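You operate a simulated robot arm through the tools that you are given. There is no shell and no other tool.

The job below is to be done with a simulated robot arm. You get a single attempt, and the scene is never put back.

Task
Comb-test the glued square, rinse the comb and lay the dry square crosswise on the glue.
Fine: rinse in the soak tub and put the comb back. Set down upright: film comb.

The check looks at the end state, three seconds after you hand in, the way a careful person would. Anything else that was tipped, shoved, dropped, spilled or broken makes it a failure.

Robot
A 5-joint arm with a two-finger parallel gripper, fixed in place. Base frame: the origin is at the foot of the arm, x ahead of it, y to its left, z up; the work surface is at about z = 850. Readings come in mm, rad, newtons and seconds.
It reaches about 1134 mm from its shoulder. Its first joint turns from -2.601 to 2.601 rad. Payload 1.57 kg.
The tool frame sits at the grasp point between the pads (the TCP): z along the fingers, y along the line on which they close. The tips reach 30 mm beyond it. The gripper opens to 110 mm. The fingers are 24 mm wide and 12 mm thick; the gripper's body (48 by 112 mm) begins 78 mm behind the TCP.
Orientation is that of the tool frame in the base frame, as a unit quaternion [w, x, y, z]. With the fingers straight down and closing along the base's y, the tool's x points along the base's -x, its y along +y and its z along -z.

Tools
- The arm moves only by the tool drive_tool. Its argument "series" is a list of rows, each a list of 7 numbers: the shift along the tool's x, y, z in units of 100 mm (1.0 is 100 mm), then the turn, a rotation vector about the tool's x, y, z in units of 120 degrees (1.0 is 120 degrees), then the finger opening in mm, from 0 to 110. In form: [[x, y, z, rx, ry, rz, gripper], ...]. A call has 1 to 20 rows; each row is the pose to reach, as a shift and turn from the pose commanded when the call began, along the tool's axes at that moment. A call with a number of a shift or a turn outside -1 to 1 is refused whole. A row lasts 0.2 s, in which the tool goes at most 50 mm and 0.15 rad; a call with a longer step from one row to the next is refused whole, and so is a gripper value outside its range. Where a pose cannot be reached the arm comes as near as it can. A force on the tool above 40 N (or 10 N above the force at the start of the call, whichever is more), or a blocked arm, ends the call early, and 0.2 s more pass. Each finger travels about 153 mm/s and halts on what it meets, pressing with about 36 N; the grip force reading is that of the motor and also rises with nothing between the fingers. The clock runs only during rows and for 0.2 s after the last one: add rows that repeat a pose to give the fingers time. It gives the time, the measured TCP pose, the force on the tool (base axes), the opening and the grip force at its end, in the units of the frame above (readings bear some noise), with the torque about the TCP (base axes, N m) and any sound that the robot's microphone picked up.
- Cameras (640 x 400 px; columns grow to the right, rows downward): "scene" is fixed at [400.6, -649.9, 1572.2]; the picture's right is [0.79, -0.61, 0.00], its down [-0.49, -0.63, -0.60] and it looks along [0.37, 0.48, -0.80] (base axes); focal length 313 px, centre (320, 200). "wrist" rides on the gripper at [70, 16, -141] in the tool frame; the picture's right is [-0.23, 0.97, 0.00], its down [-0.86, -0.20, -0.48] and it looks along [-0.47, -0.11, 0.88] (tool axes); focal length 222 px, centre (320, 200). There is no depth. A picture from a camera that has moved, and an enlarged one, comes with that camera's place and axes in the base frame and with its lens.
- get_image(camera): a new picture of that camera. No time passes.
- raise_lower(by): slides the trunk up (or, below 0, down) by that many mm; the arm rides with it, the base frame stays. It gives what a move gives, with no picture.
- zoom(camera, box): a new picture of the part [left, top, right, bottom] of that camera's present view, enlarged. No time passes.
- close_job(): hands the job in; it is judged then, once.

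Nothing tells you positions but the pictures and the camera data. Unless the task says otherwise, let go and move clear before handing in.

The tools are called after ">>>" as name(argument=value, ...) on one line, values as JSON. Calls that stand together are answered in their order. drive_tool: Moves the arm, as the interface text tells. Its arguments: {"type":"object","properties":{"series":{"type":"array","items":{"type":"array","items":{"type":"number"}}}},"required":["series"]} The other tools are called the same way: raise_lower (by) slides the trunk up or down; get_image (camera) takes a picture; zoom (camera, box) takes an enlarged picture of a part of a camera's view; close_job () hands the job in.

At the start:

```text
time_s: 0.0
tool_pos: [662.6, -155.5, 1126.1]
tool_rot: [0.0, 0.0, 1.0, -0.001]
wrist_force: [-0.4, -0.1, -0.6]
moment: [-0.01, 0.03, 0.03]
width: 109.8
grasp_force: 0.1
trunk travel left (down, up): [-860.0, 110.0]
```

scene: 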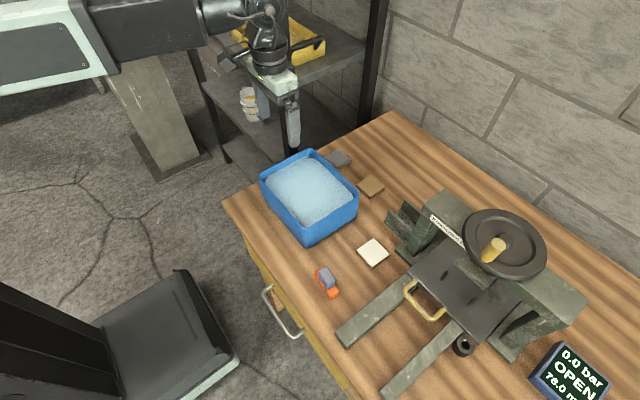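
wrist: 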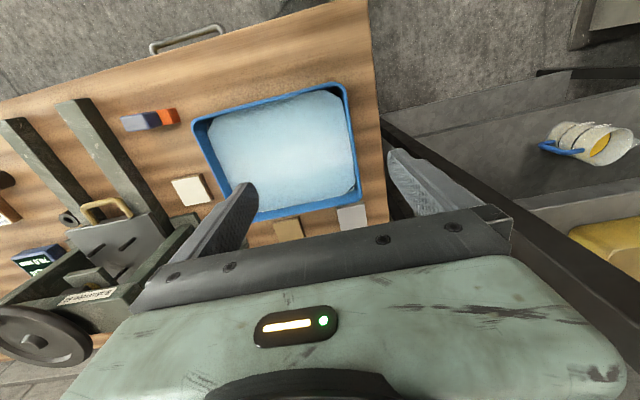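

I see a bench with a blue soak tub, a press, and several small squares (white, brown, grey), plus an orange/blue object that might be the comb. I'll zoom in to identify each one before moving.

>>> zoom(camera="scene", box=[300, 130, 420, 205])

>>> zoom(camera="scene", box=[290, 225, 410, 300])

>>> zoom(camera="scene", box=[240, 130, 400, 250])

>>> zoom(camera="scene", box=[330, 180, 630, 400])

>>> zoom(camera="wrist", box=[100, 70, 380, 245])

```text
5.33 times, centred on (360, 168) of scene
camera zoom: at [400.6, -649.9, 1572.2], right [0.79, -0.61, 0.0], down [-0.49, -0.63, -0.6], along [0.37, 0.48, -0.8], focal length 1671 px, centre (107, 373)
```

zoom: 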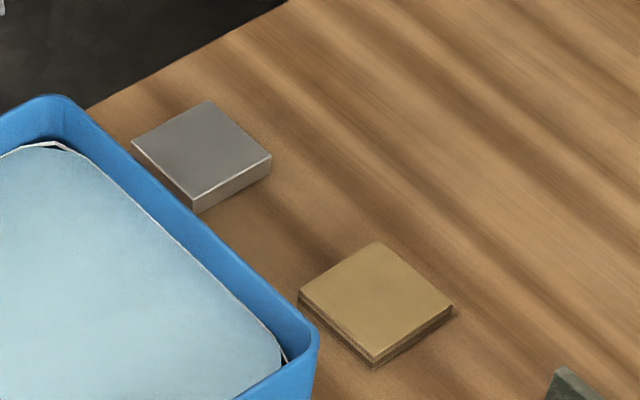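

```text
5.33 times, centred on (350, 262) of scene
camera zoom: at [400.6, -649.9, 1572.2], right [0.79, -0.61, 0.0], down [-0.49, -0.63, -0.6], along [0.37, 0.48, -0.8], focal length 1671 px, centre (160, -133)
```

zoom: 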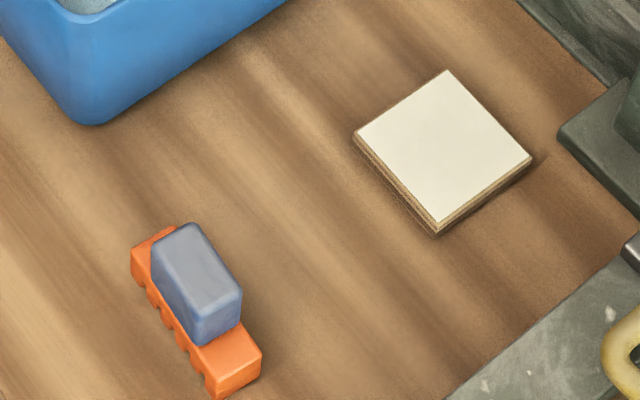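

```text
3.33 times, centred on (320, 190) of scene
camera zoom: at [400.6, -649.9, 1572.2], right [0.79, -0.61, 0.0], down [-0.49, -0.63, -0.6], along [0.37, 0.48, -0.8], focal length 1044 px, centre (320, 233)
```

zoom: 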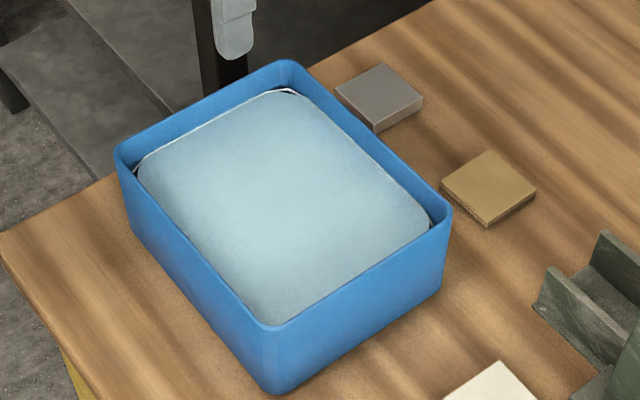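

```text
1.82 times, centred on (480, 290) of scene
camera zoom: at [400.6, -649.9, 1572.2], right [0.79, -0.61, 0.0], down [-0.49, -0.63, -0.6], along [0.37, 0.48, -0.8], focal length 570 px, centre (29, 36)
```

zoom: 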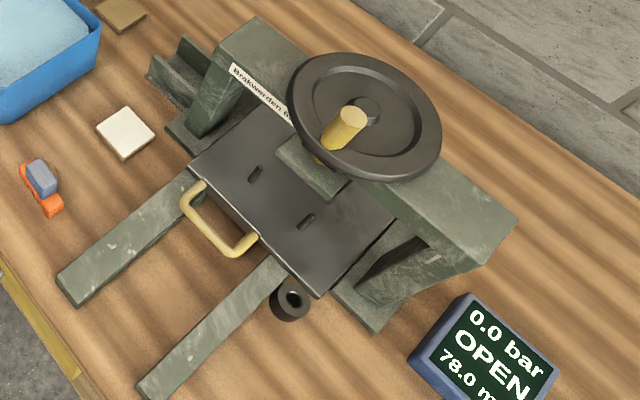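

```text
2.29 times, centred on (240, 158) of wrist
camera zoom: at [592.4, -139.1, 1267.8], right [0.23, 0.97, 0.0], down [0.86, -0.2, 0.48], along [0.47, -0.11, -0.88], focal length 508 px, centre (503, 297)
```

zoom: 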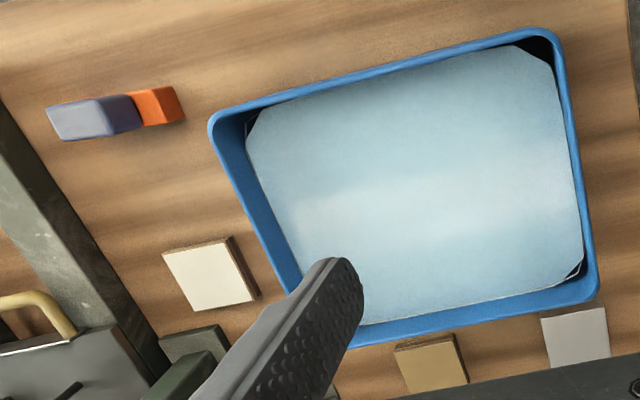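

The white-topped square at about (736, -435) is the glued one, and the tan square at about (878, -274) is the dry one. The orange comb with the blue handle stands at about (588, -430), and the tub rim is at z≈950. I'll move the wrist camera over for close-ups.

>>> drive_tool(series=[[0.33, -0.33, 0, 0, 0, 0, 110], [0.66, -0.66, 0, 0, 0, 0, 110], [0.98, -0.98, 0, 0, 0, 0, 110]])

>>> drive_tool(series=[[0.1, -0.33, 0.3, 0, 0, 0, 110], [0.2, -0.66, 0.6, 0, 0, 0, 110], [0.3, -1.0, 0.9, 0, 0, 0, 110]])

>>> get_image(camera="wrist")

>>> get_image(camera="scene")

```text
time_s: 0.8
tool_pos: [565.3, -255.0, 1126.4]
tool_rot: [0.001, 0.0, 1.0, 0.0]
wrist_force: [-0.7, -0.3, 0.1]
moment: [-0.01, -0.05, 0.02]
width: 110.1
grasp_force: 0.0
trunk travel left (down, up): [-860.0, 110.0]
```

```text
time_s: 1.6
tool_pos: [533.2, -350.1, 1125.7]
tool_rot: [0.0, 0.0, 1.0, 0.0]
wrist_force: [0.0, 0.8, 0.3]
moment: [0.01, 0.01, 0.01]
width: 110.1
grasp_force: 0.1
out of reach, approached as far as the arm can: row 1, 2, 3
trunk travel left (down, up): [-860.0, 110.0]
```

```text
taken
camera wrist: at [463.1, -332.9, 1267.8], right [0.23, 0.97, 0.0], down [0.86, -0.2, 0.48], along [0.47, -0.11, -0.88], focal length 222 px, centre (320, 200)
```

wrist: 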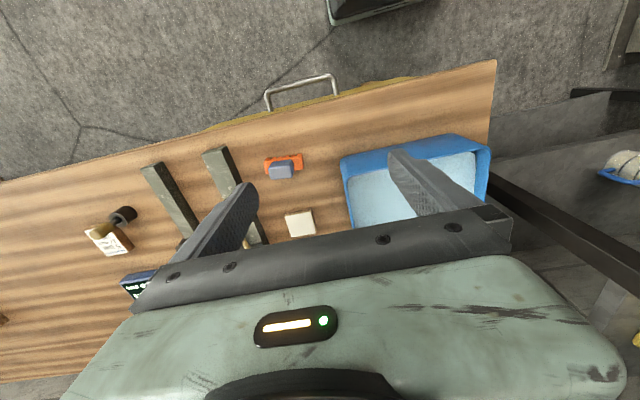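

```text
taken
```

scene: 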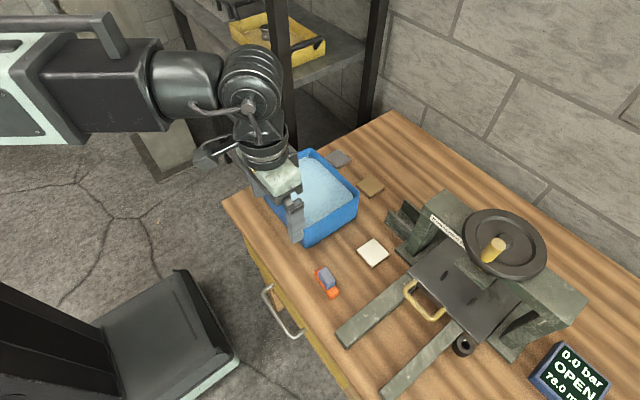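

The arm can't get lower at this trunk height, so the trunk has to come down. The airspace under the gripper at (533, -350) is clear, so I'll lower it 120 mm and look again.

>>> raise_lower(by=-120)

>>> get_image(camera="wrist")

>>> get_image(camera="scene")

```text
time_s: 3.1
tool_pos: [534.0, -348.8, 1006.9]
tool_rot: [0.0, -0.001, 1.0, 0.0]
wrist_force: [0.6, -0.1, -0.7]
moment: [0.03, -0.01, 0.01]
width: 109.8
grasp_force: 0.1
trunk travel left (down, up): [-740.0, 230.0]
```

```text
taken
camera wrist: at [463.3, -332.3, 1147.9], right [0.23, 0.97, 0.0], down [0.86, -0.2, 0.48], along [0.47, -0.11, -0.88], focal length 222 px, centre (320, 200)
```

wrist: 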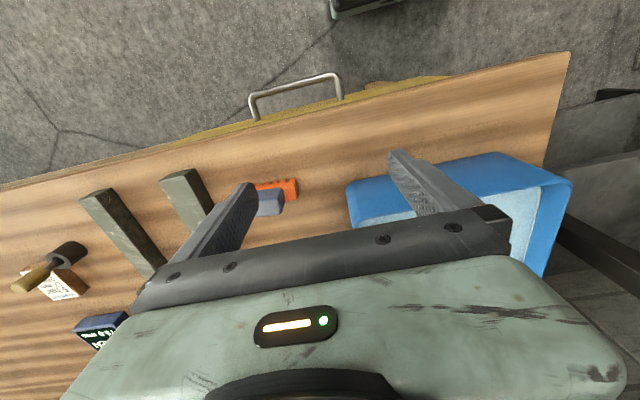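

```text
taken
```

scene: 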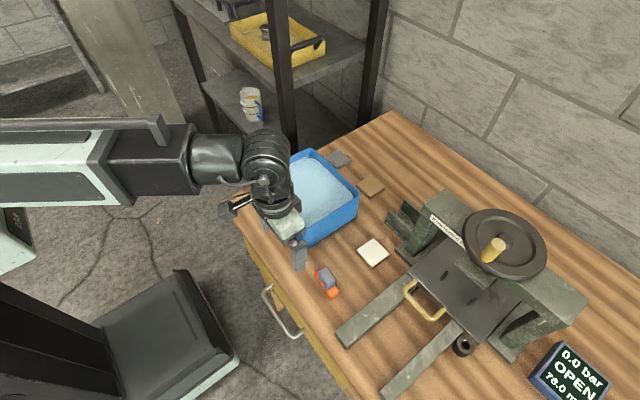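

The comb lies ahead and to the right of the gripper. I'll centre the gripper above it so it shows between the fingers.

>>> drive_tool(series=[[-0.25, -0.4, 0, 0, 0, 0, 110], [-0.5, -0.81, 0, 0, 0, 0, 110], [-0.54, -0.81, 0.0, 0, 0, 0, 110]])

>>> get_image(camera="wrist")

>>> zoom(camera="wrist", box=[240, 90, 400, 190])

>>> zoom(camera="scene", box=[300, 255, 364, 295])

>>> zoom(camera="scene", box=[346, 230, 402, 270])

>>> zoom(camera="scene", box=[324, 145, 388, 200])

```text
time_s: 3.9
tool_pos: [590.0, -430.7, 1006.4]
tool_rot: [0.0, 0.0, 1.0, 0.0]
wrist_force: [0.0, -0.8, 0.2]
moment: [0.03, 0.03, 0.02]
width: 110.1
grasp_force: 0.0
trunk travel left (down, up): [-740.0, 230.0]
```

```text
taken
camera wrist: at [520.2, -413.9, 1147.8], right [0.23, 0.97, 0.0], down [0.86, -0.2, 0.48], along [0.47, -0.11, -0.88], focal length 222 px, centre (320, 200)
```

wrist: 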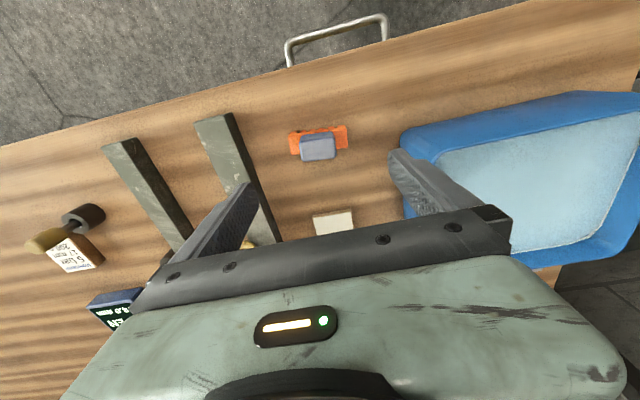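

```text
4.00 times, centred on (320, 140) of wrist
camera zoom: at [520.2, -413.9, 1147.8], right [0.23, 0.97, 0.0], down [0.86, -0.2, 0.48], along [0.47, -0.11, -0.88], focal length 888 px, centre (320, 440)
```

zoom: 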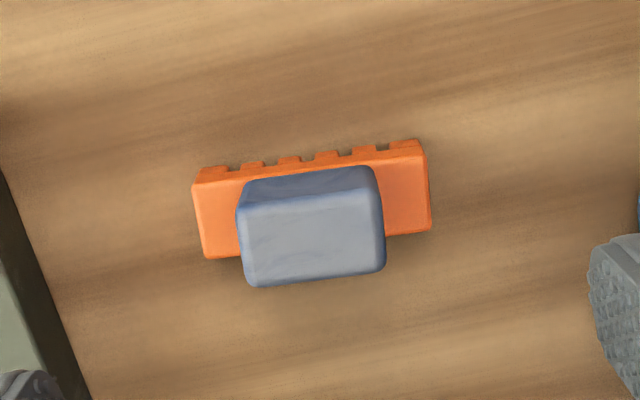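

```text
10.00 times, centred on (332, 275) of scene
camera zoom: at [400.6, -649.9, 1572.2], right [0.79, -0.61, 0.0], down [-0.49, -0.63, -0.6], along [0.37, 0.48, -0.8], focal length 3134 px, centre (200, -550)
```

zoom: 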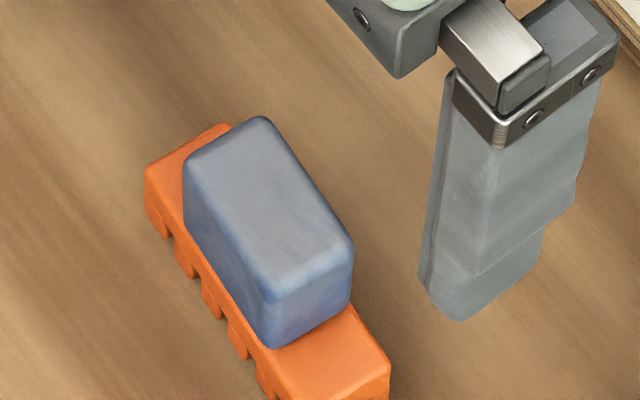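

```text
10.00 times, centred on (374, 250) of scene
camera zoom: at [400.6, -649.9, 1572.2], right [0.79, -0.61, 0.0], down [-0.49, -0.63, -0.6], along [0.37, 0.48, -0.8], focal length 3134 px, centre (-220, -300)
```

zoom: 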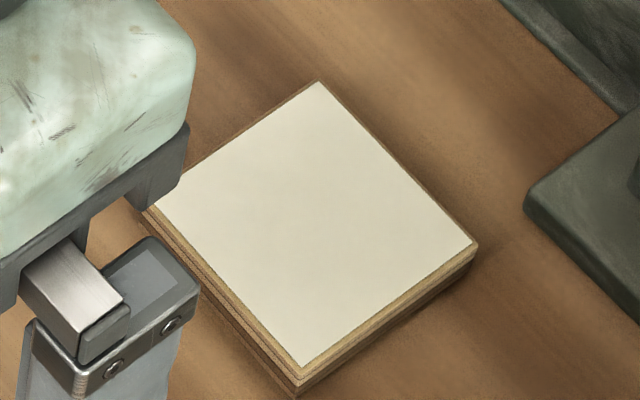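

```text
7.27 times, centred on (356, 172) of scene
camera zoom: at [400.6, -649.9, 1572.2], right [0.79, -0.61, 0.0], down [-0.49, -0.63, -0.6], along [0.37, 0.48, -0.8], focal length 2279 px, centre (58, 400)
```

zoom: 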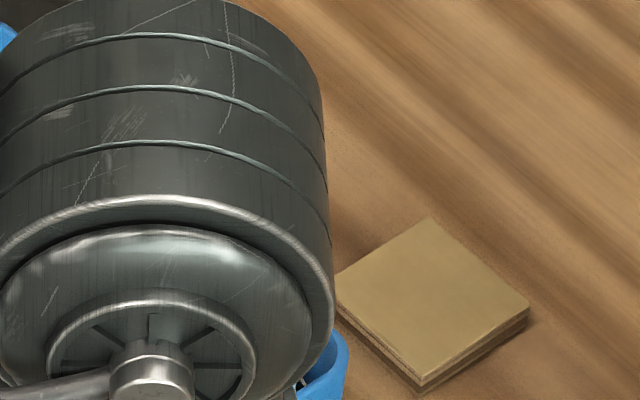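

The comb stands teeth-down with its handle up, about 71×22 mm, turned about 6° from base y, with the handle top near z≈905–913. I'll turn the gripper to match and move a little lower to check the arm's reach.

>>> drive_tool(series=[[0.03, 0, 0.2, 0, 0, 0.05, 80], [0.03, 0, 0.4, 0, 0, 0.05, 70]])

>>> zoom(camera="wrist", box=[240, 90, 400, 190])

>>> zoom(camera="scene", box=[280, 230, 376, 300])

```text
time_s: 4.5
tool_pos: [585.5, -429.2, 1006.8]
tool_rot: [0.0, 0.053, 0.999, 0.0]
wrist_force: [-1.2, 0.7, 0.7]
moment: [0.0, -0.02, -0.01]
width: 70.2
grasp_force: 0.1
out of reach, approached as far as the arm can: row 1, 2
trunk travel left (down, up): [-740.0, 230.0]
```

```text
4.00 times, centred on (320, 140) of wrist
camera zoom: at [517.9, -405.8, 1147.9], right [0.33, 0.94, 0.0], down [0.83, -0.29, 0.48], along [0.45, -0.16, -0.88], focal length 888 px, centre (320, 440)
```

zoom: 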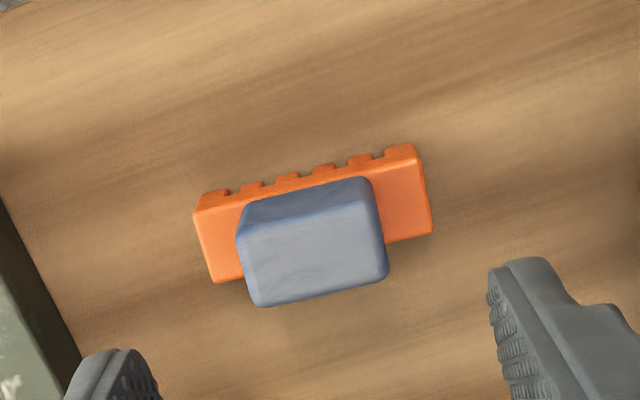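

```text
5.71 times, centred on (328, 265) of scene
camera zoom: at [400.6, -649.9, 1572.2], right [0.79, -0.61, 0.0], down [-0.49, -0.63, -0.6], along [0.37, 0.48, -0.8], focal length 1791 px, centre (274, -171)
```

zoom: 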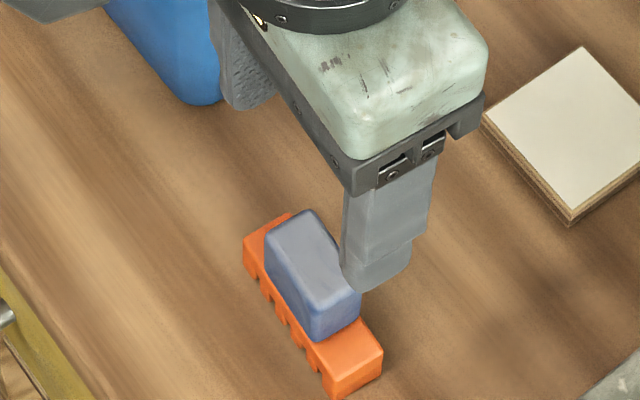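

The gripper is aligned with the comb, and the handle centre is about (587.5, -432). The arm is at its lower limit here, so I'll lower it with the trunk and correct sideways as I go.

>>> raise_lower(by=-50)

>>> drive_tool(series=[[-0.02, -0.027, 0, 0, 0, 0, 70], [-0.02, -0.027, 0, 0, 0, 0, 70]])

>>> get_image(camera="wrist")

>>> zoom(camera="scene", box=[280, 230, 376, 300])

```text
time_s: 5.4
tool_pos: [586.2, -430.2, 957.4]
tool_rot: [0.0, 0.053, 0.999, 0.0]
wrist_force: [-0.7, -0.1, -0.2]
moment: [0.03, -0.03, 0.04]
width: 69.8
grasp_force: 0.0
trunk travel left (down, up): [-690.0, 280.0]
```

```text
time_s: 6.0
tool_pos: [587.2, -432.4, 955.9]
tool_rot: [0.0, 0.052, 0.999, 0.0]
wrist_force: [-1.4, 0.0, 0.2]
moment: [0.04, 0.0, -0.01]
width: 70.0
grasp_force: 0.0
trunk travel left (down, up): [-690.0, 280.0]
```

```text
taken
camera wrist: at [519.5, -408.7, 1097.8], right [0.33, 0.94, 0.0], down [0.83, -0.29, 0.48], along [0.45, -0.16, -0.88], focal length 222 px, centre (320, 200)
```

wrist: 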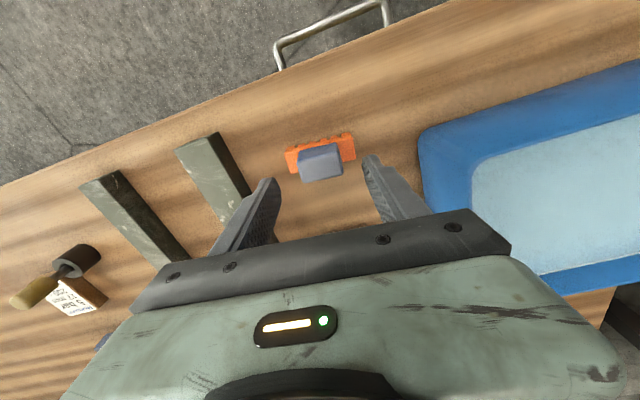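

```text
5.71 times, centred on (328, 265) of scene
camera zoom: at [400.6, -649.9, 1572.2], right [0.79, -0.61, 0.0], down [-0.49, -0.63, -0.6], along [0.37, 0.48, -0.8], focal length 1791 px, centre (274, -171)
```

zoom: 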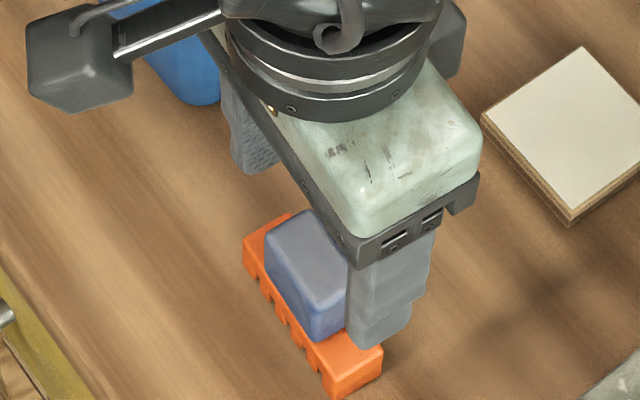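

The fingers straddle the handle, with the tips at about z=926. I'll zoom in to check centring and work out the exact handle height.

>>> zoom(camera="wrist", box=[240, 100, 400, 200])

>>> zoom(camera="scene", box=[310, 255, 358, 300])

```text
4.00 times, centred on (320, 150) of wrist
camera zoom: at [519.5, -408.7, 1097.8], right [0.33, 0.94, 0.0], down [0.83, -0.29, 0.48], along [0.45, -0.16, -0.88], focal length 888 px, centre (320, 400)
```

zoom: 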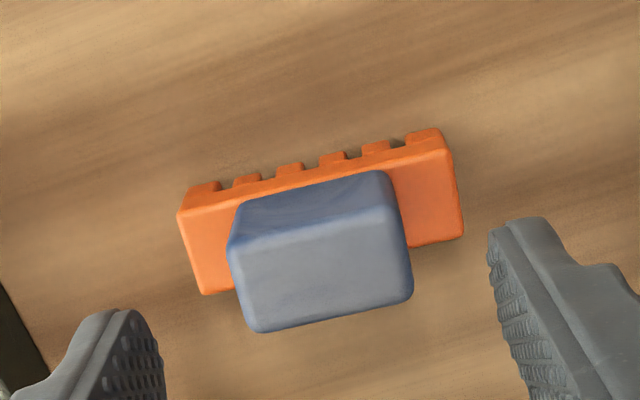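

```text
8.89 times, centred on (334, 278) of scene
camera zoom: at [400.6, -649.9, 1572.2], right [0.79, -0.61, 0.0], down [-0.49, -0.63, -0.6], along [0.37, 0.48, -0.8], focal length 2785 px, centre (196, -489)
```

zoom: 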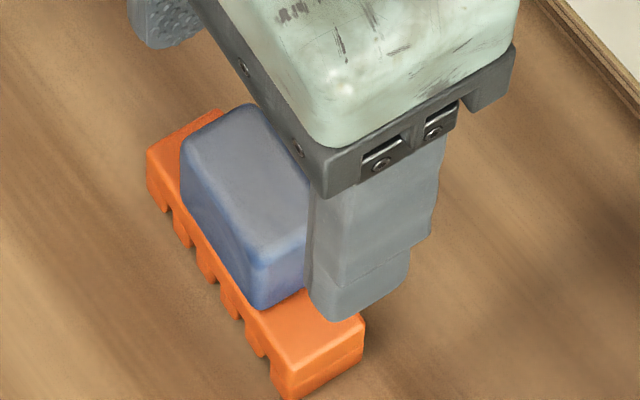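

The handle spans about z≈876–908, so the TCP should stop near 912 to keep the tips just above the orange body. I'll lower the trunk 42 mm.

>>> raise_lower(by=-42)

>>> zoom(camera="scene", box=[310, 255, 358, 300])

>>> zoom(camera="wrist", box=[240, 120, 400, 220])

```text
time_s: 6.9
tool_pos: [587.6, -432.2, 914.5]
tool_rot: [0.0, 0.052, 0.999, 0.001]
wrist_force: [0.1, -0.4, 0.7]
moment: [0.03, 0.02, 0.02]
width: 70.0
grasp_force: 0.0
trunk travel left (down, up): [-648.0, 322.0]
```

```text
8.89 times, centred on (334, 278) of scene
camera zoom: at [400.6, -649.9, 1572.2], right [0.79, -0.61, 0.0], down [-0.49, -0.63, -0.6], along [0.37, 0.48, -0.8], focal length 2785 px, centre (196, -489)
```

zoom: 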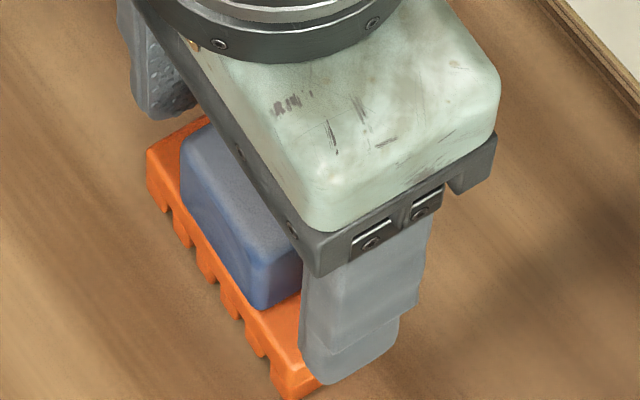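

```text
4.00 times, centred on (320, 170) of wrist
camera zoom: at [519.4, -408.7, 1055.8], right [0.33, 0.94, 0.0], down [0.83, -0.29, 0.48], along [0.45, -0.16, -0.88], focal length 888 px, centre (320, 320)
```

zoom: 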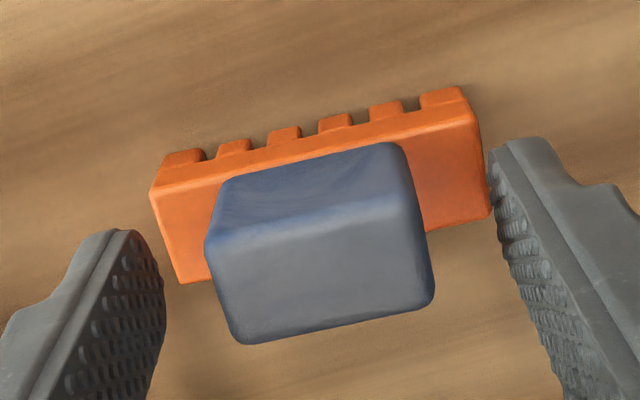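

The fingers are centred on both sides of the handle, with the tips just above the orange body. I'll close the grip now.

>>> drive_tool(series=[[0, 0, 0, 0, 0, 0, 50], [0, 0, 0, 0, 0, 0, 30], [0, 0, 0, 0, 0, 0, 15], [0, 0, 0, 0, 0, 0, 15]])

>>> zoom(camera="wrist", box=[240, 120, 400, 220])

>>> zoom(camera="scene", box=[310, 255, 358, 300])

```text
time_s: 7.9
tool_pos: [587.0, -432.9, 915.2]
tool_rot: [0.0, 0.052, 0.999, 0.0]
wrist_force: [-0.3, -0.1, -0.5]
moment: [0.0, -0.01, 0.01]
width: 39.0
grasp_force: 35.9
trunk travel left (down, up): [-648.0, 322.0]
```

```text
4.00 times, centred on (320, 170) of wrist
camera zoom: at [519.5, -408.7, 1055.9], right [0.33, 0.94, 0.0], down [0.83, -0.29, 0.48], along [0.45, -0.16, -0.88], focal length 888 px, centre (320, 320)
```

zoom: 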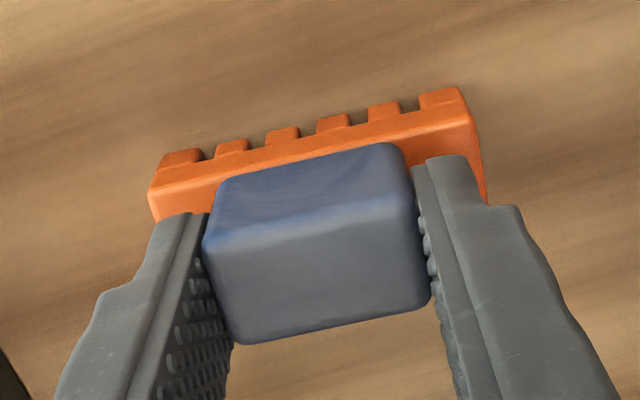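

```text
8.89 times, centred on (334, 278) of scene
camera zoom: at [400.6, -649.9, 1572.2], right [0.79, -0.61, 0.0], down [-0.49, -0.63, -0.6], along [0.37, 0.48, -0.8], focal length 2785 px, centre (196, -489)
```

zoom: 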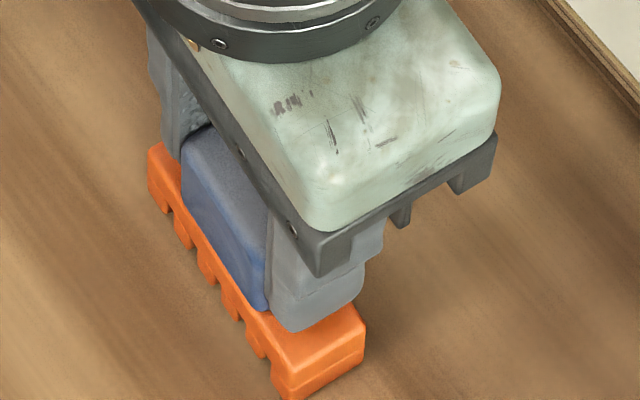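

The handle is gripped at 39 mm with about 36 N, and the comb's foot is about 64.5 mm below the TCP. I'll lift it straight up.

>>> drive_tool(series=[[0, 0, -0.1, 0, 0, 0, 15], [0, 0, -0.4, 0, 0, 0, 15], [0, 0, -0.8, 0, 0, 0, 15], [0, 0, -1.0, 0, 0, 0, 15]])

>>> get_image(camera="scene")

>>> zoom(camera="wrist", box=[200, 90, 440, 240])

```text
time_s: 8.9
tool_pos: [586.6, -433.2, 914.0]
tool_rot: [0.001, 0.053, 0.999, 0.001]
wrist_force: [0.4, -0.5, 0.6]
moment: [0.01, 0.0, -0.01]
width: 39.0
grasp_force: 35.6
out of reach, approached as far as the arm can: row 1, 2, 3, 4
trunk travel left (down, up): [-648.0, 322.0]
```

```text
taken
```

scene: 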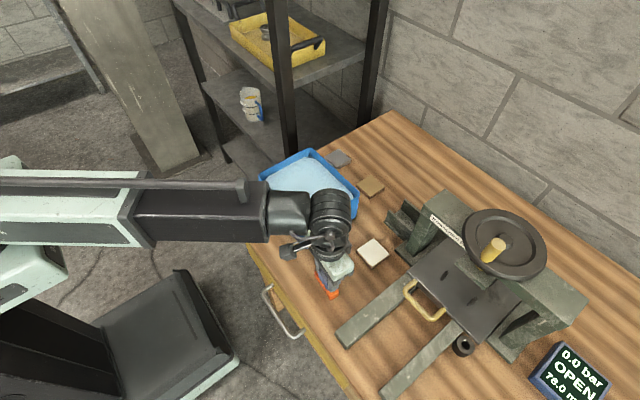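

```text
2.67 times, centred on (320, 165) of wrist
camera zoom: at [519.4, -408.7, 1055.9], right [0.33, 0.94, 0.0], down [0.83, -0.29, 0.48], along [0.45, -0.16, -0.88], focal length 592 px, centre (320, 293)
```

zoom: 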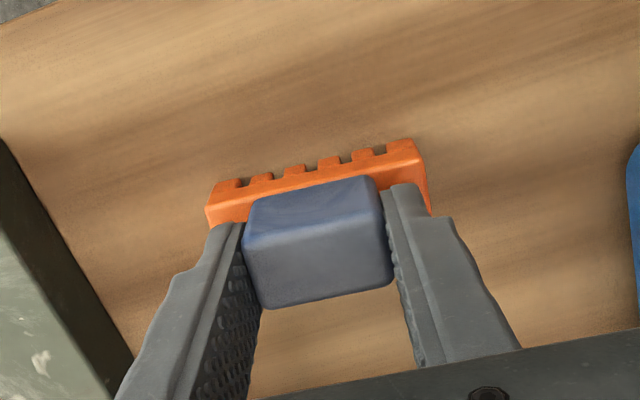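

The arm itself works only at a fixed height, so all vertical motion has to come from the trunk. I'll raise the trunk to lift the comb.

>>> raise_lower(by=60)

>>> zoom(camera="wrist", box=[200, 90, 440, 240])

>>> zoom(camera="scene", box=[280, 220, 400, 300])

```text
time_s: 9.9
tool_pos: [587.2, -432.8, 974.2]
tool_rot: [0.001, 0.052, 0.999, 0.0]
wrist_force: [-0.2, 0.8, -0.9]
moment: [0.0, 0.0, -0.01]
width: 39.2
grasp_force: 35.6
trunk travel left (down, up): [-708.0, 262.0]
```

```text
2.67 times, centred on (320, 165) of wrist
camera zoom: at [519.6, -408.8, 1115.8], right [0.33, 0.94, 0.0], down [0.83, -0.29, 0.48], along [0.45, -0.16, -0.88], focal length 592 px, centre (320, 293)
```

zoom: 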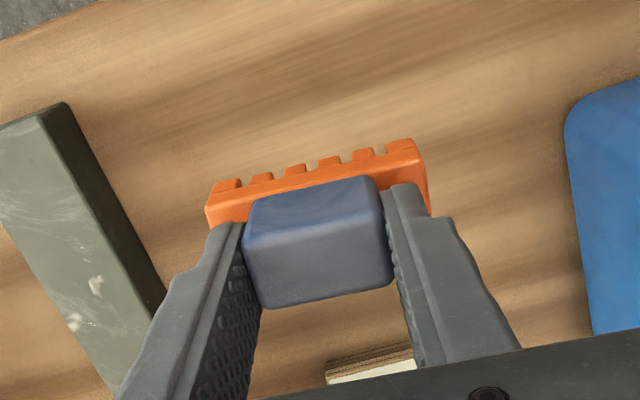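

```text
5.00 times, centred on (340, 260) of scene
camera zoom: at [400.6, -649.9, 1572.2], right [0.79, -0.61, 0.0], down [-0.49, -0.63, -0.6], along [0.37, 0.48, -0.8], focal length 1567 px, centre (220, -100)
```

zoom: 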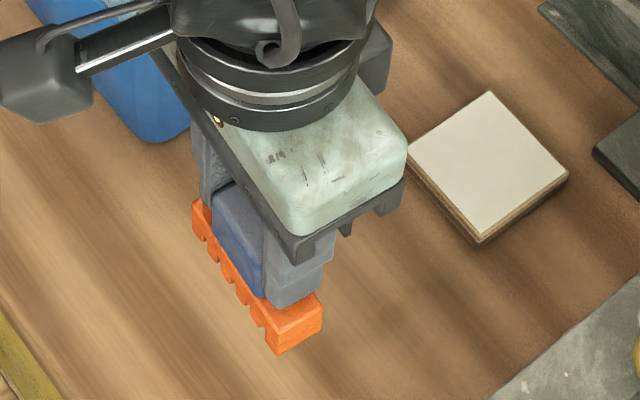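

The comb is held level. Next I'll carry it over the glued square at about (732, -437) and square the gripper up to the axes.

>>> drive_tool(series=[[-0.45, 0.035, 0, 0, 0, 0, 15], [-0.9, 0.07, 0, 0, 0, 0, 15]])

>>> drive_tool(series=[[-0.3, 0.02, 0, 0, 0, 0, 15], [-0.545, 0.042, 0, 0, 0, -0.05, 15], [-0.545, 0.042, 0, 0, 0, -0.05, 15]])

>>> zoom(camera="scene", box=[320, 190, 440, 290])

>>> get_image(camera="wrist")

```text
time_s: 10.5
tool_pos: [680.6, -433.7, 975.7]
tool_rot: [0.0, 0.053, 0.999, 0.0]
wrist_force: [1.7, -0.6, -0.2]
moment: [0.02, -0.02, 0.0]
width: 39.1
grasp_force: 36.2
trunk travel left (down, up): [-708.0, 262.0]
```

```text
time_s: 11.3
tool_pos: [732.7, -435.8, 974.9]
tool_rot: [0.0, 0.0, 1.0, 0.0]
wrist_force: [0.6, -0.1, -0.3]
moment: [0.01, 0.0, -0.02]
width: 39.1
grasp_force: 35.9
trunk travel left (down, up): [-708.0, 262.0]
```

```text
4.00 times, centred on (380, 240) of scene
camera zoom: at [400.6, -649.9, 1572.2], right [0.79, -0.61, 0.0], down [-0.49, -0.63, -0.6], along [0.37, 0.48, -0.8], focal length 1253 px, centre (80, 40)
```

zoom: 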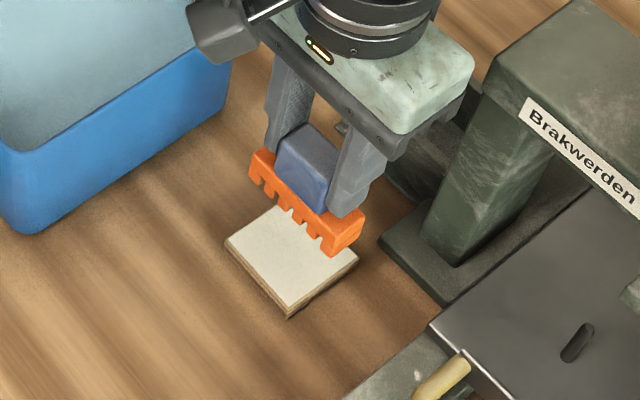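

```text
taken
camera wrist: at [663.4, -418.9, 1115.8], right [0.23, 0.97, 0.0], down [0.86, -0.2, 0.48], along [0.47, -0.11, -0.88], focal length 222 px, centre (320, 200)
```

wrist: 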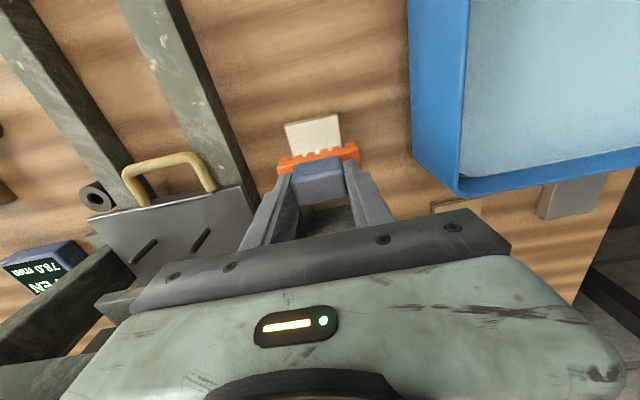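

The comb hangs over the glued square. I'll zoom in to measure the alignment before lowering.

>>> zoom(camera="wrist", box=[250, 90, 390, 190])

>>> zoom(camera="scene", box=[360, 215, 424, 275])

```text
4.00 times, centred on (320, 140) of wrist
camera zoom: at [663.4, -418.9, 1115.8], right [0.23, 0.97, 0.0], down [0.86, -0.2, 0.48], along [0.47, -0.11, -0.88], focal length 888 px, centre (320, 440)
```

zoom: 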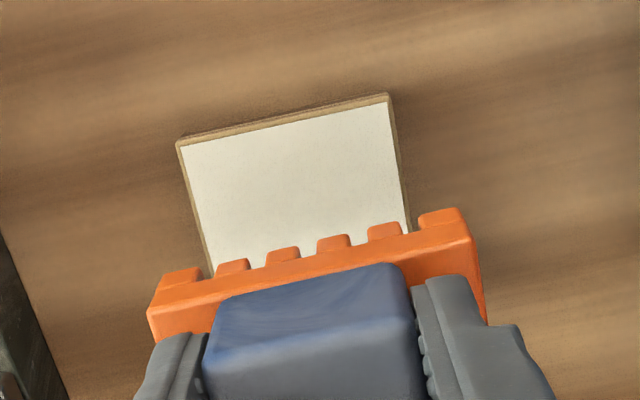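

```text
6.67 times, centred on (392, 245) of scene
camera zoom: at [400.6, -649.9, 1572.2], right [0.79, -0.61, 0.0], down [-0.49, -0.63, -0.6], along [0.37, 0.48, -0.8], focal length 2089 px, centre (-160, -100)
```

zoom: 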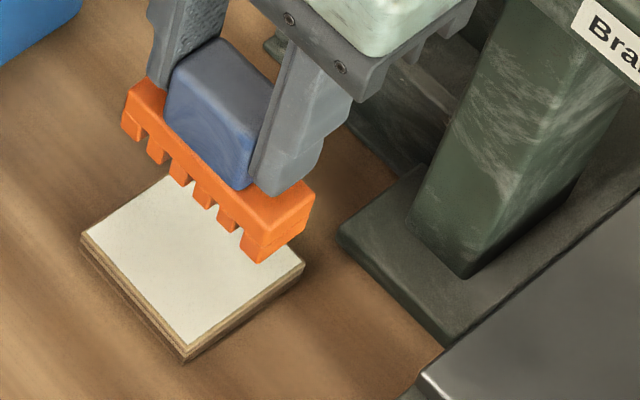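

By the wrist view the square centre is about (730.5, -438), so I'll shift the comb about 2 mm each way. Then I'll lower until the teeth are roughly 15 mm above the glue.

>>> drive_tool(series=[[0.02, -0.025, 0, 0, 0, 0, 15], [0.02, -0.025, 0, 0, 0, 0, 15]])

>>> raise_lower(by=-32)

>>> zoom(camera="scene", box=[350, 225, 406, 275])

>>> zoom(camera="wrist", box=[250, 90, 390, 190])

```text
time_s: 11.9
tool_pos: [730.2, -439.0, 974.7]
tool_rot: [0.0, 0.0, 1.0, 0.0]
wrist_force: [0.5, -0.3, -0.3]
moment: [0.02, 0.01, 0.03]
width: 39.1
grasp_force: 36.0
trunk travel left (down, up): [-708.0, 262.0]
```

```text
time_s: 12.6
tool_pos: [729.2, -439.0, 941.9]
tool_rot: [0.001, 0.0, 1.0, 0.001]
wrist_force: [0.1, 0.1, -0.6]
moment: [-0.01, -0.04, -0.03]
width: 39.1
grasp_force: 36.2
trunk travel left (down, up): [-676.0, 294.0]
```

```text
8.00 times, centred on (378, 250) of scene
camera zoom: at [400.6, -649.9, 1572.2], right [0.79, -0.61, 0.0], down [-0.49, -0.63, -0.6], along [0.37, 0.48, -0.8], focal length 2507 px, centre (-144, -200)
```

zoom: 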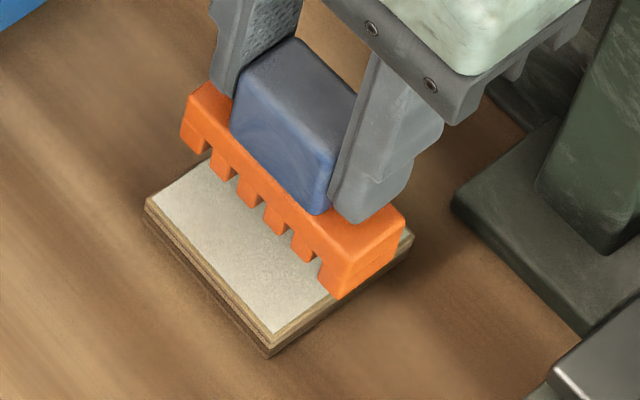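

```text
4.00 times, centred on (320, 140) of wrist
camera zoom: at [659.8, -421.8, 1083.8], right [0.23, 0.97, 0.0], down [0.86, -0.2, 0.48], along [0.47, -0.11, -0.88], focal length 888 px, centre (320, 440)
```

zoom: 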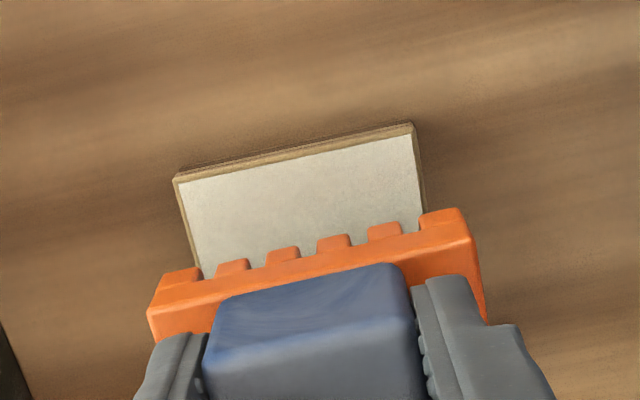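

The comb foot is at about z=878, and the glue surface looks like z≈860. I'll lower in shrinking steps, watching the force.

>>> raise_lower(by=-12)

>>> zoom(camera="scene", box=[350, 225, 406, 275])

>>> zoom(camera="wrist", box=[250, 90, 390, 190])

```text
time_s: 13.2
tool_pos: [729.3, -439.4, 930.7]
tool_rot: [-0.001, 0.0, 1.0, 0.0]
wrist_force: [-0.6, 1.0, -0.8]
moment: [0.01, -0.01, 0.0]
width: 38.7
grasp_force: 36.4
trunk travel left (down, up): [-664.0, 306.0]
```

```text
8.00 times, centred on (378, 250) of scene
camera zoom: at [400.6, -649.9, 1572.2], right [0.79, -0.61, 0.0], down [-0.49, -0.63, -0.6], along [0.37, 0.48, -0.8], focal length 2507 px, centre (-144, -200)
```

zoom: 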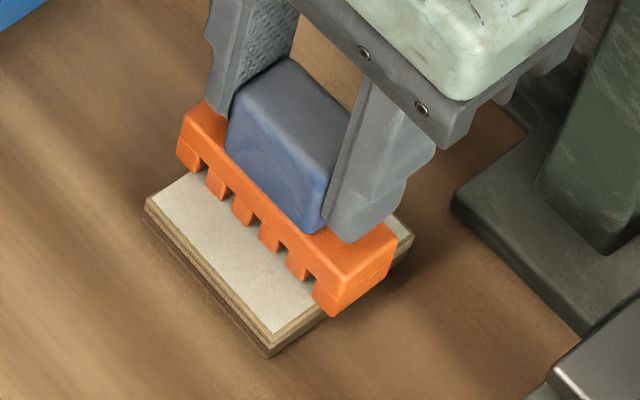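

```text
4.00 times, centred on (320, 140) of wrist
camera zoom: at [659.9, -421.9, 1071.8], right [0.23, 0.97, 0.0], down [0.86, -0.2, 0.48], along [0.47, -0.11, -0.88], focal length 888 px, centre (320, 440)
```

zoom: 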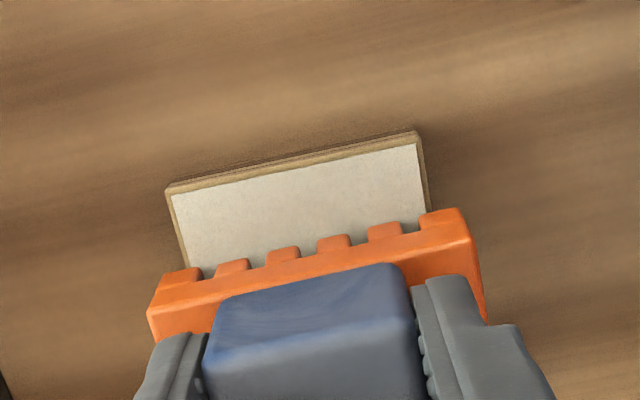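

It's centred, with the comb foot at about z=866 and no contact force yet. I'll keep going down in small steps.

>>> raise_lower(by=-3)

>>> raise_lower(by=-1.5)

>>> zoom(camera="scene", box=[356, 230, 400, 270])

```text
time_s: 13.8
tool_pos: [729.0, -438.7, 928.9]
tool_rot: [0.001, 0.0, 1.0, -0.001]
wrist_force: [6.8, -4.1, 24.0]
moment: [-0.17, -0.36, 0.0]
width: 39.0
grasp_force: 35.7
trunk travel left (down, up): [-661.0, 309.0]
```

```text
time_s: 14.3
tool_pos: [728.5, -438.6, 927.6]
tool_rot: [0.0, 0.0, 1.0, 0.0]
wrist_force: [4.5, -3.9, 27.5]
moment: [-0.14, -0.16, 0.02]
width: 39.0
grasp_force: 35.7
trunk travel left (down, up): [-660.0, 310.0]
```

```text
10.00 times, centred on (378, 250) of scene
camera zoom: at [400.6, -649.9, 1572.2], right [0.79, -0.61, 0.0], down [-0.49, -0.63, -0.6], along [0.37, 0.48, -0.8], focal length 3134 px, centre (-260, -300)
```

zoom: 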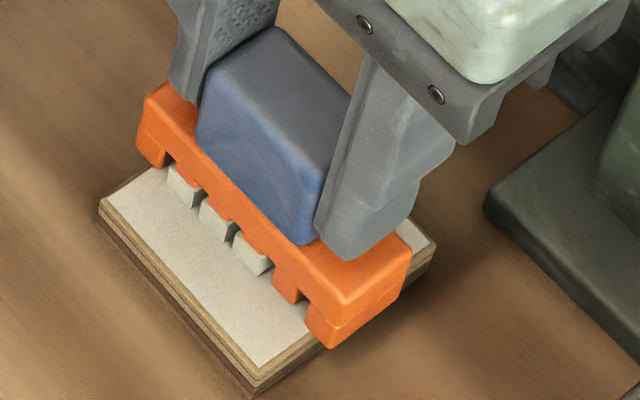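

The comb is seated: I read about 27 N, and three middle teeth have picked up glue, so the test has registered. I'll lift straight off and check that the square stays put.

>>> raise_lower(by=6)

>>> zoom(camera="scene", box=[350, 225, 406, 275])

>>> zoom(camera="wrist", box=[250, 90, 390, 190])

```text
time_s: 14.8
tool_pos: [729.7, -438.2, 933.0]
tool_rot: [0.0, 0.0, 1.0, 0.001]
wrist_force: [-0.1, -0.2, -0.4]
moment: [-0.01, 0.02, -0.02]
width: 39.0
grasp_force: 36.2
trunk travel left (down, up): [-666.0, 304.0]
```

```text
8.00 times, centred on (378, 250) of scene
camera zoom: at [400.6, -649.9, 1572.2], right [0.79, -0.61, 0.0], down [-0.49, -0.63, -0.6], along [0.37, 0.48, -0.8], focal length 2507 px, centre (-144, -200)
```

zoom: 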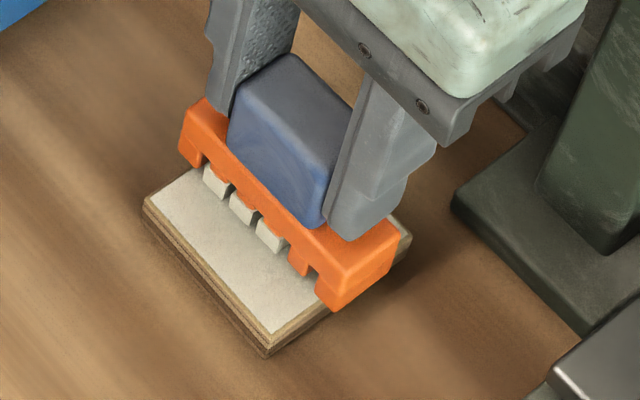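

```text
4.00 times, centred on (320, 140) of wrist
camera zoom: at [660.0, -421.9, 1072.9], right [0.23, 0.97, 0.0], down [0.86, -0.2, 0.48], along [0.47, -0.11, -0.88], focal length 888 px, centre (320, 440)
```

zoom: 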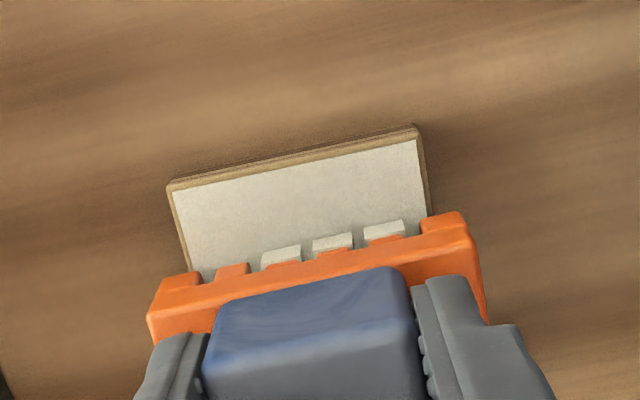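

The three middle teeth are coated and the square hasn't moved. I'll raise the comb well above the tub rim and carry it over the water.

>>> raise_lower(by=120)

>>> drive_tool(series=[[0.08, 0.4, 0, 0, 0, 0, 15], [0.16, 0.8, 0, 0, 0, 0, 15], [0.2, 1.0, 0, 0, 0, 0, 15]])

>>> drive_tool(series=[[0.08, 0.4, 0, 0, 0, 0, 15], [0.13, 0.8, 0, 0, 0, 0, 15], [0.15, 1.0, 0, 0, 0, 0, 15], [0.15, 1.0, 0, 0, 0, 0, 15]])

>>> get_image(camera="wrist")

>>> get_image(camera="scene")

```text
time_s: 16.3
tool_pos: [730.1, -439.8, 1051.5]
tool_rot: [0.0, 0.0, 1.0, 0.0]
wrist_force: [0.0, 0.2, -0.3]
moment: [-0.06, -0.01, -0.01]
width: 38.9
grasp_force: 36.3
trunk travel left (down, up): [-786.0, 184.0]
```

```text
time_s: 17.1
tool_pos: [711.3, -339.6, 1052.4]
tool_rot: [0.001, 0.0, 1.0, 0.0]
wrist_force: [-0.4, -0.1, -0.9]
moment: [-0.01, 0.02, 0.0]
width: 39.2
grasp_force: 36.2
trunk travel left (down, up): [-786.0, 184.0]
```

```text
time_s: 18.1
tool_pos: [695.6, -238.3, 1052.4]
tool_rot: [0.0, 0.0, 1.0, 0.0]
wrist_force: [0.3, -0.5, -0.1]
moment: [0.03, 0.02, -0.05]
width: 38.9
grasp_force: 36.1
trunk travel left (down, up): [-786.0, 184.0]
```

```text
taken
camera wrist: at [627.7, -222.5, 1193.3], right [0.23, 0.97, 0.0], down [0.86, -0.2, 0.48], along [0.47, -0.11, -0.88], focal length 222 px, centre (320, 200)
```

wrist: 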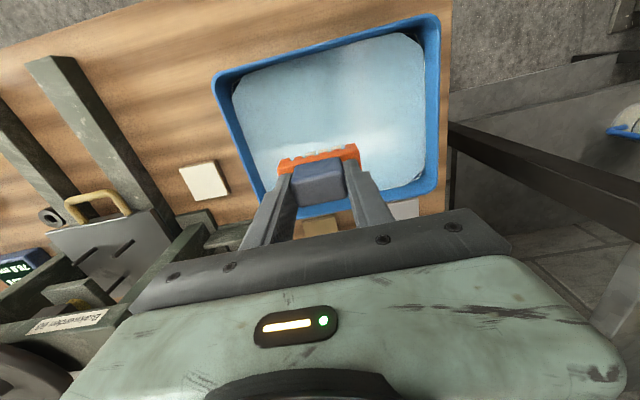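

```text
taken
```

scene: 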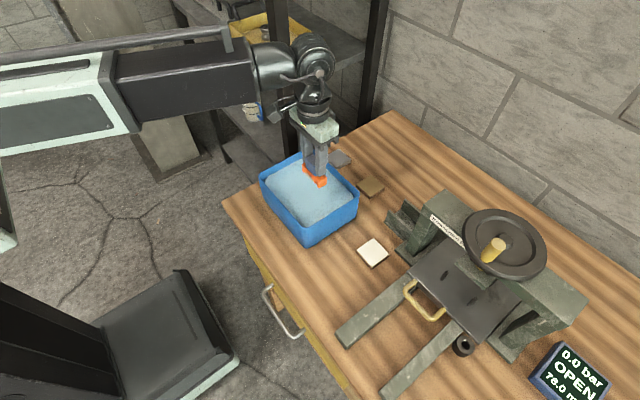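

The comb is above the tub, whose interior centre is about (695, -217). I'll centre it and lower toward the water in stages.

>>> drive_tool(series=[[0, 0.2, 0, 0, 0, 0, 15], [0, 0.2, 0, 0, 0, 0, 15]])

>>> raise_lower(by=-55)

>>> zoom(camera="scene", box=[250, 130, 370, 250])

>>> zoom(camera="wrist", box=[180, 0, 480, 200])

```text
time_s: 18.7
tool_pos: [696.4, -219.8, 1052.6]
tool_rot: [0.001, 0.0, 1.0, 0.0]
wrist_force: [-0.2, 0.0, -1.2]
moment: [0.0, 0.03, -0.01]
width: 39.0
grasp_force: 36.8
trunk travel left (down, up): [-786.0, 184.0]
```

```text
time_s: 19.7
tool_pos: [696.3, -219.4, 996.6]
tool_rot: [0.0, 0.0, 1.0, -0.001]
wrist_force: [-0.1, 0.9, -0.2]
moment: [-0.02, 0.02, 0.0]
width: 39.1
grasp_force: 36.2
trunk travel left (down, up): [-731.0, 239.0]
```

```text
3.33 times, centred on (310, 190) of scene
camera zoom: at [400.6, -649.9, 1572.2], right [0.79, -0.61, 0.0], down [-0.49, -0.63, -0.6], along [0.37, 0.48, -0.8], focal length 1044 px, centre (353, 233)
```

zoom: 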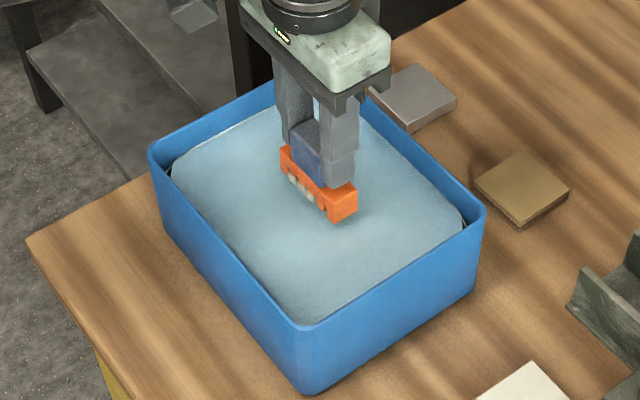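

```text
2.00 times, centred on (330, 100) of wrist
camera zoom: at [626.5, -202.3, 1138.3], right [0.23, 0.97, 0.0], down [0.86, -0.2, 0.48], along [0.47, -0.11, -0.88], focal length 444 px, centre (300, 400)
```

zoom: 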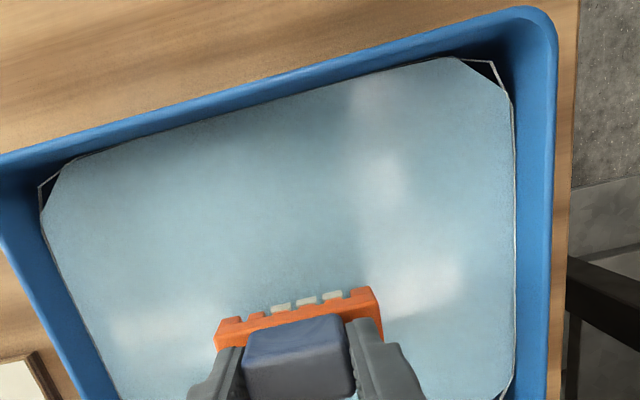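

The comb hangs just above the water. I'll dip the teeth under and check the force and picture.

>>> raise_lower(by=-15)

>>> zoom(camera="scene", box=[280, 150, 350, 210])

```text
time_s: 20.3
tool_pos: [696.3, -219.0, 982.6]
tool_rot: [0.0, 0.0, 1.0, 0.0]
wrist_force: [-0.6, -1.2, -1.5]
moment: [-0.04, 0.0, 0.02]
width: 39.2
grasp_force: 35.5
trunk travel left (down, up): [-716.0, 254.0]
```

```text
6.67 times, centred on (315, 180) of scene
camera zoom: at [400.6, -649.9, 1572.2], right [0.79, -0.61, 0.0], down [-0.49, -0.63, -0.6], along [0.37, 0.48, -0.8], focal length 2089 px, centre (353, 333)
```

zoom: 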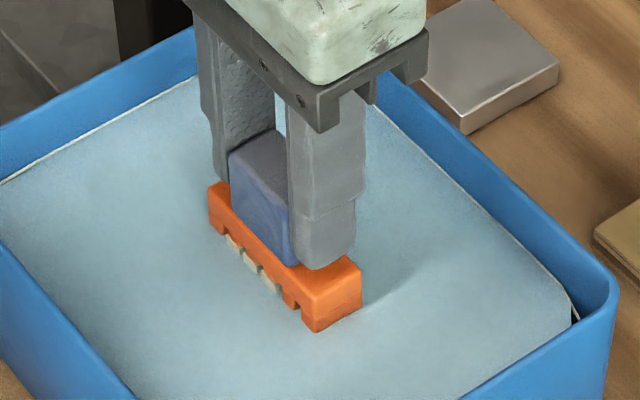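

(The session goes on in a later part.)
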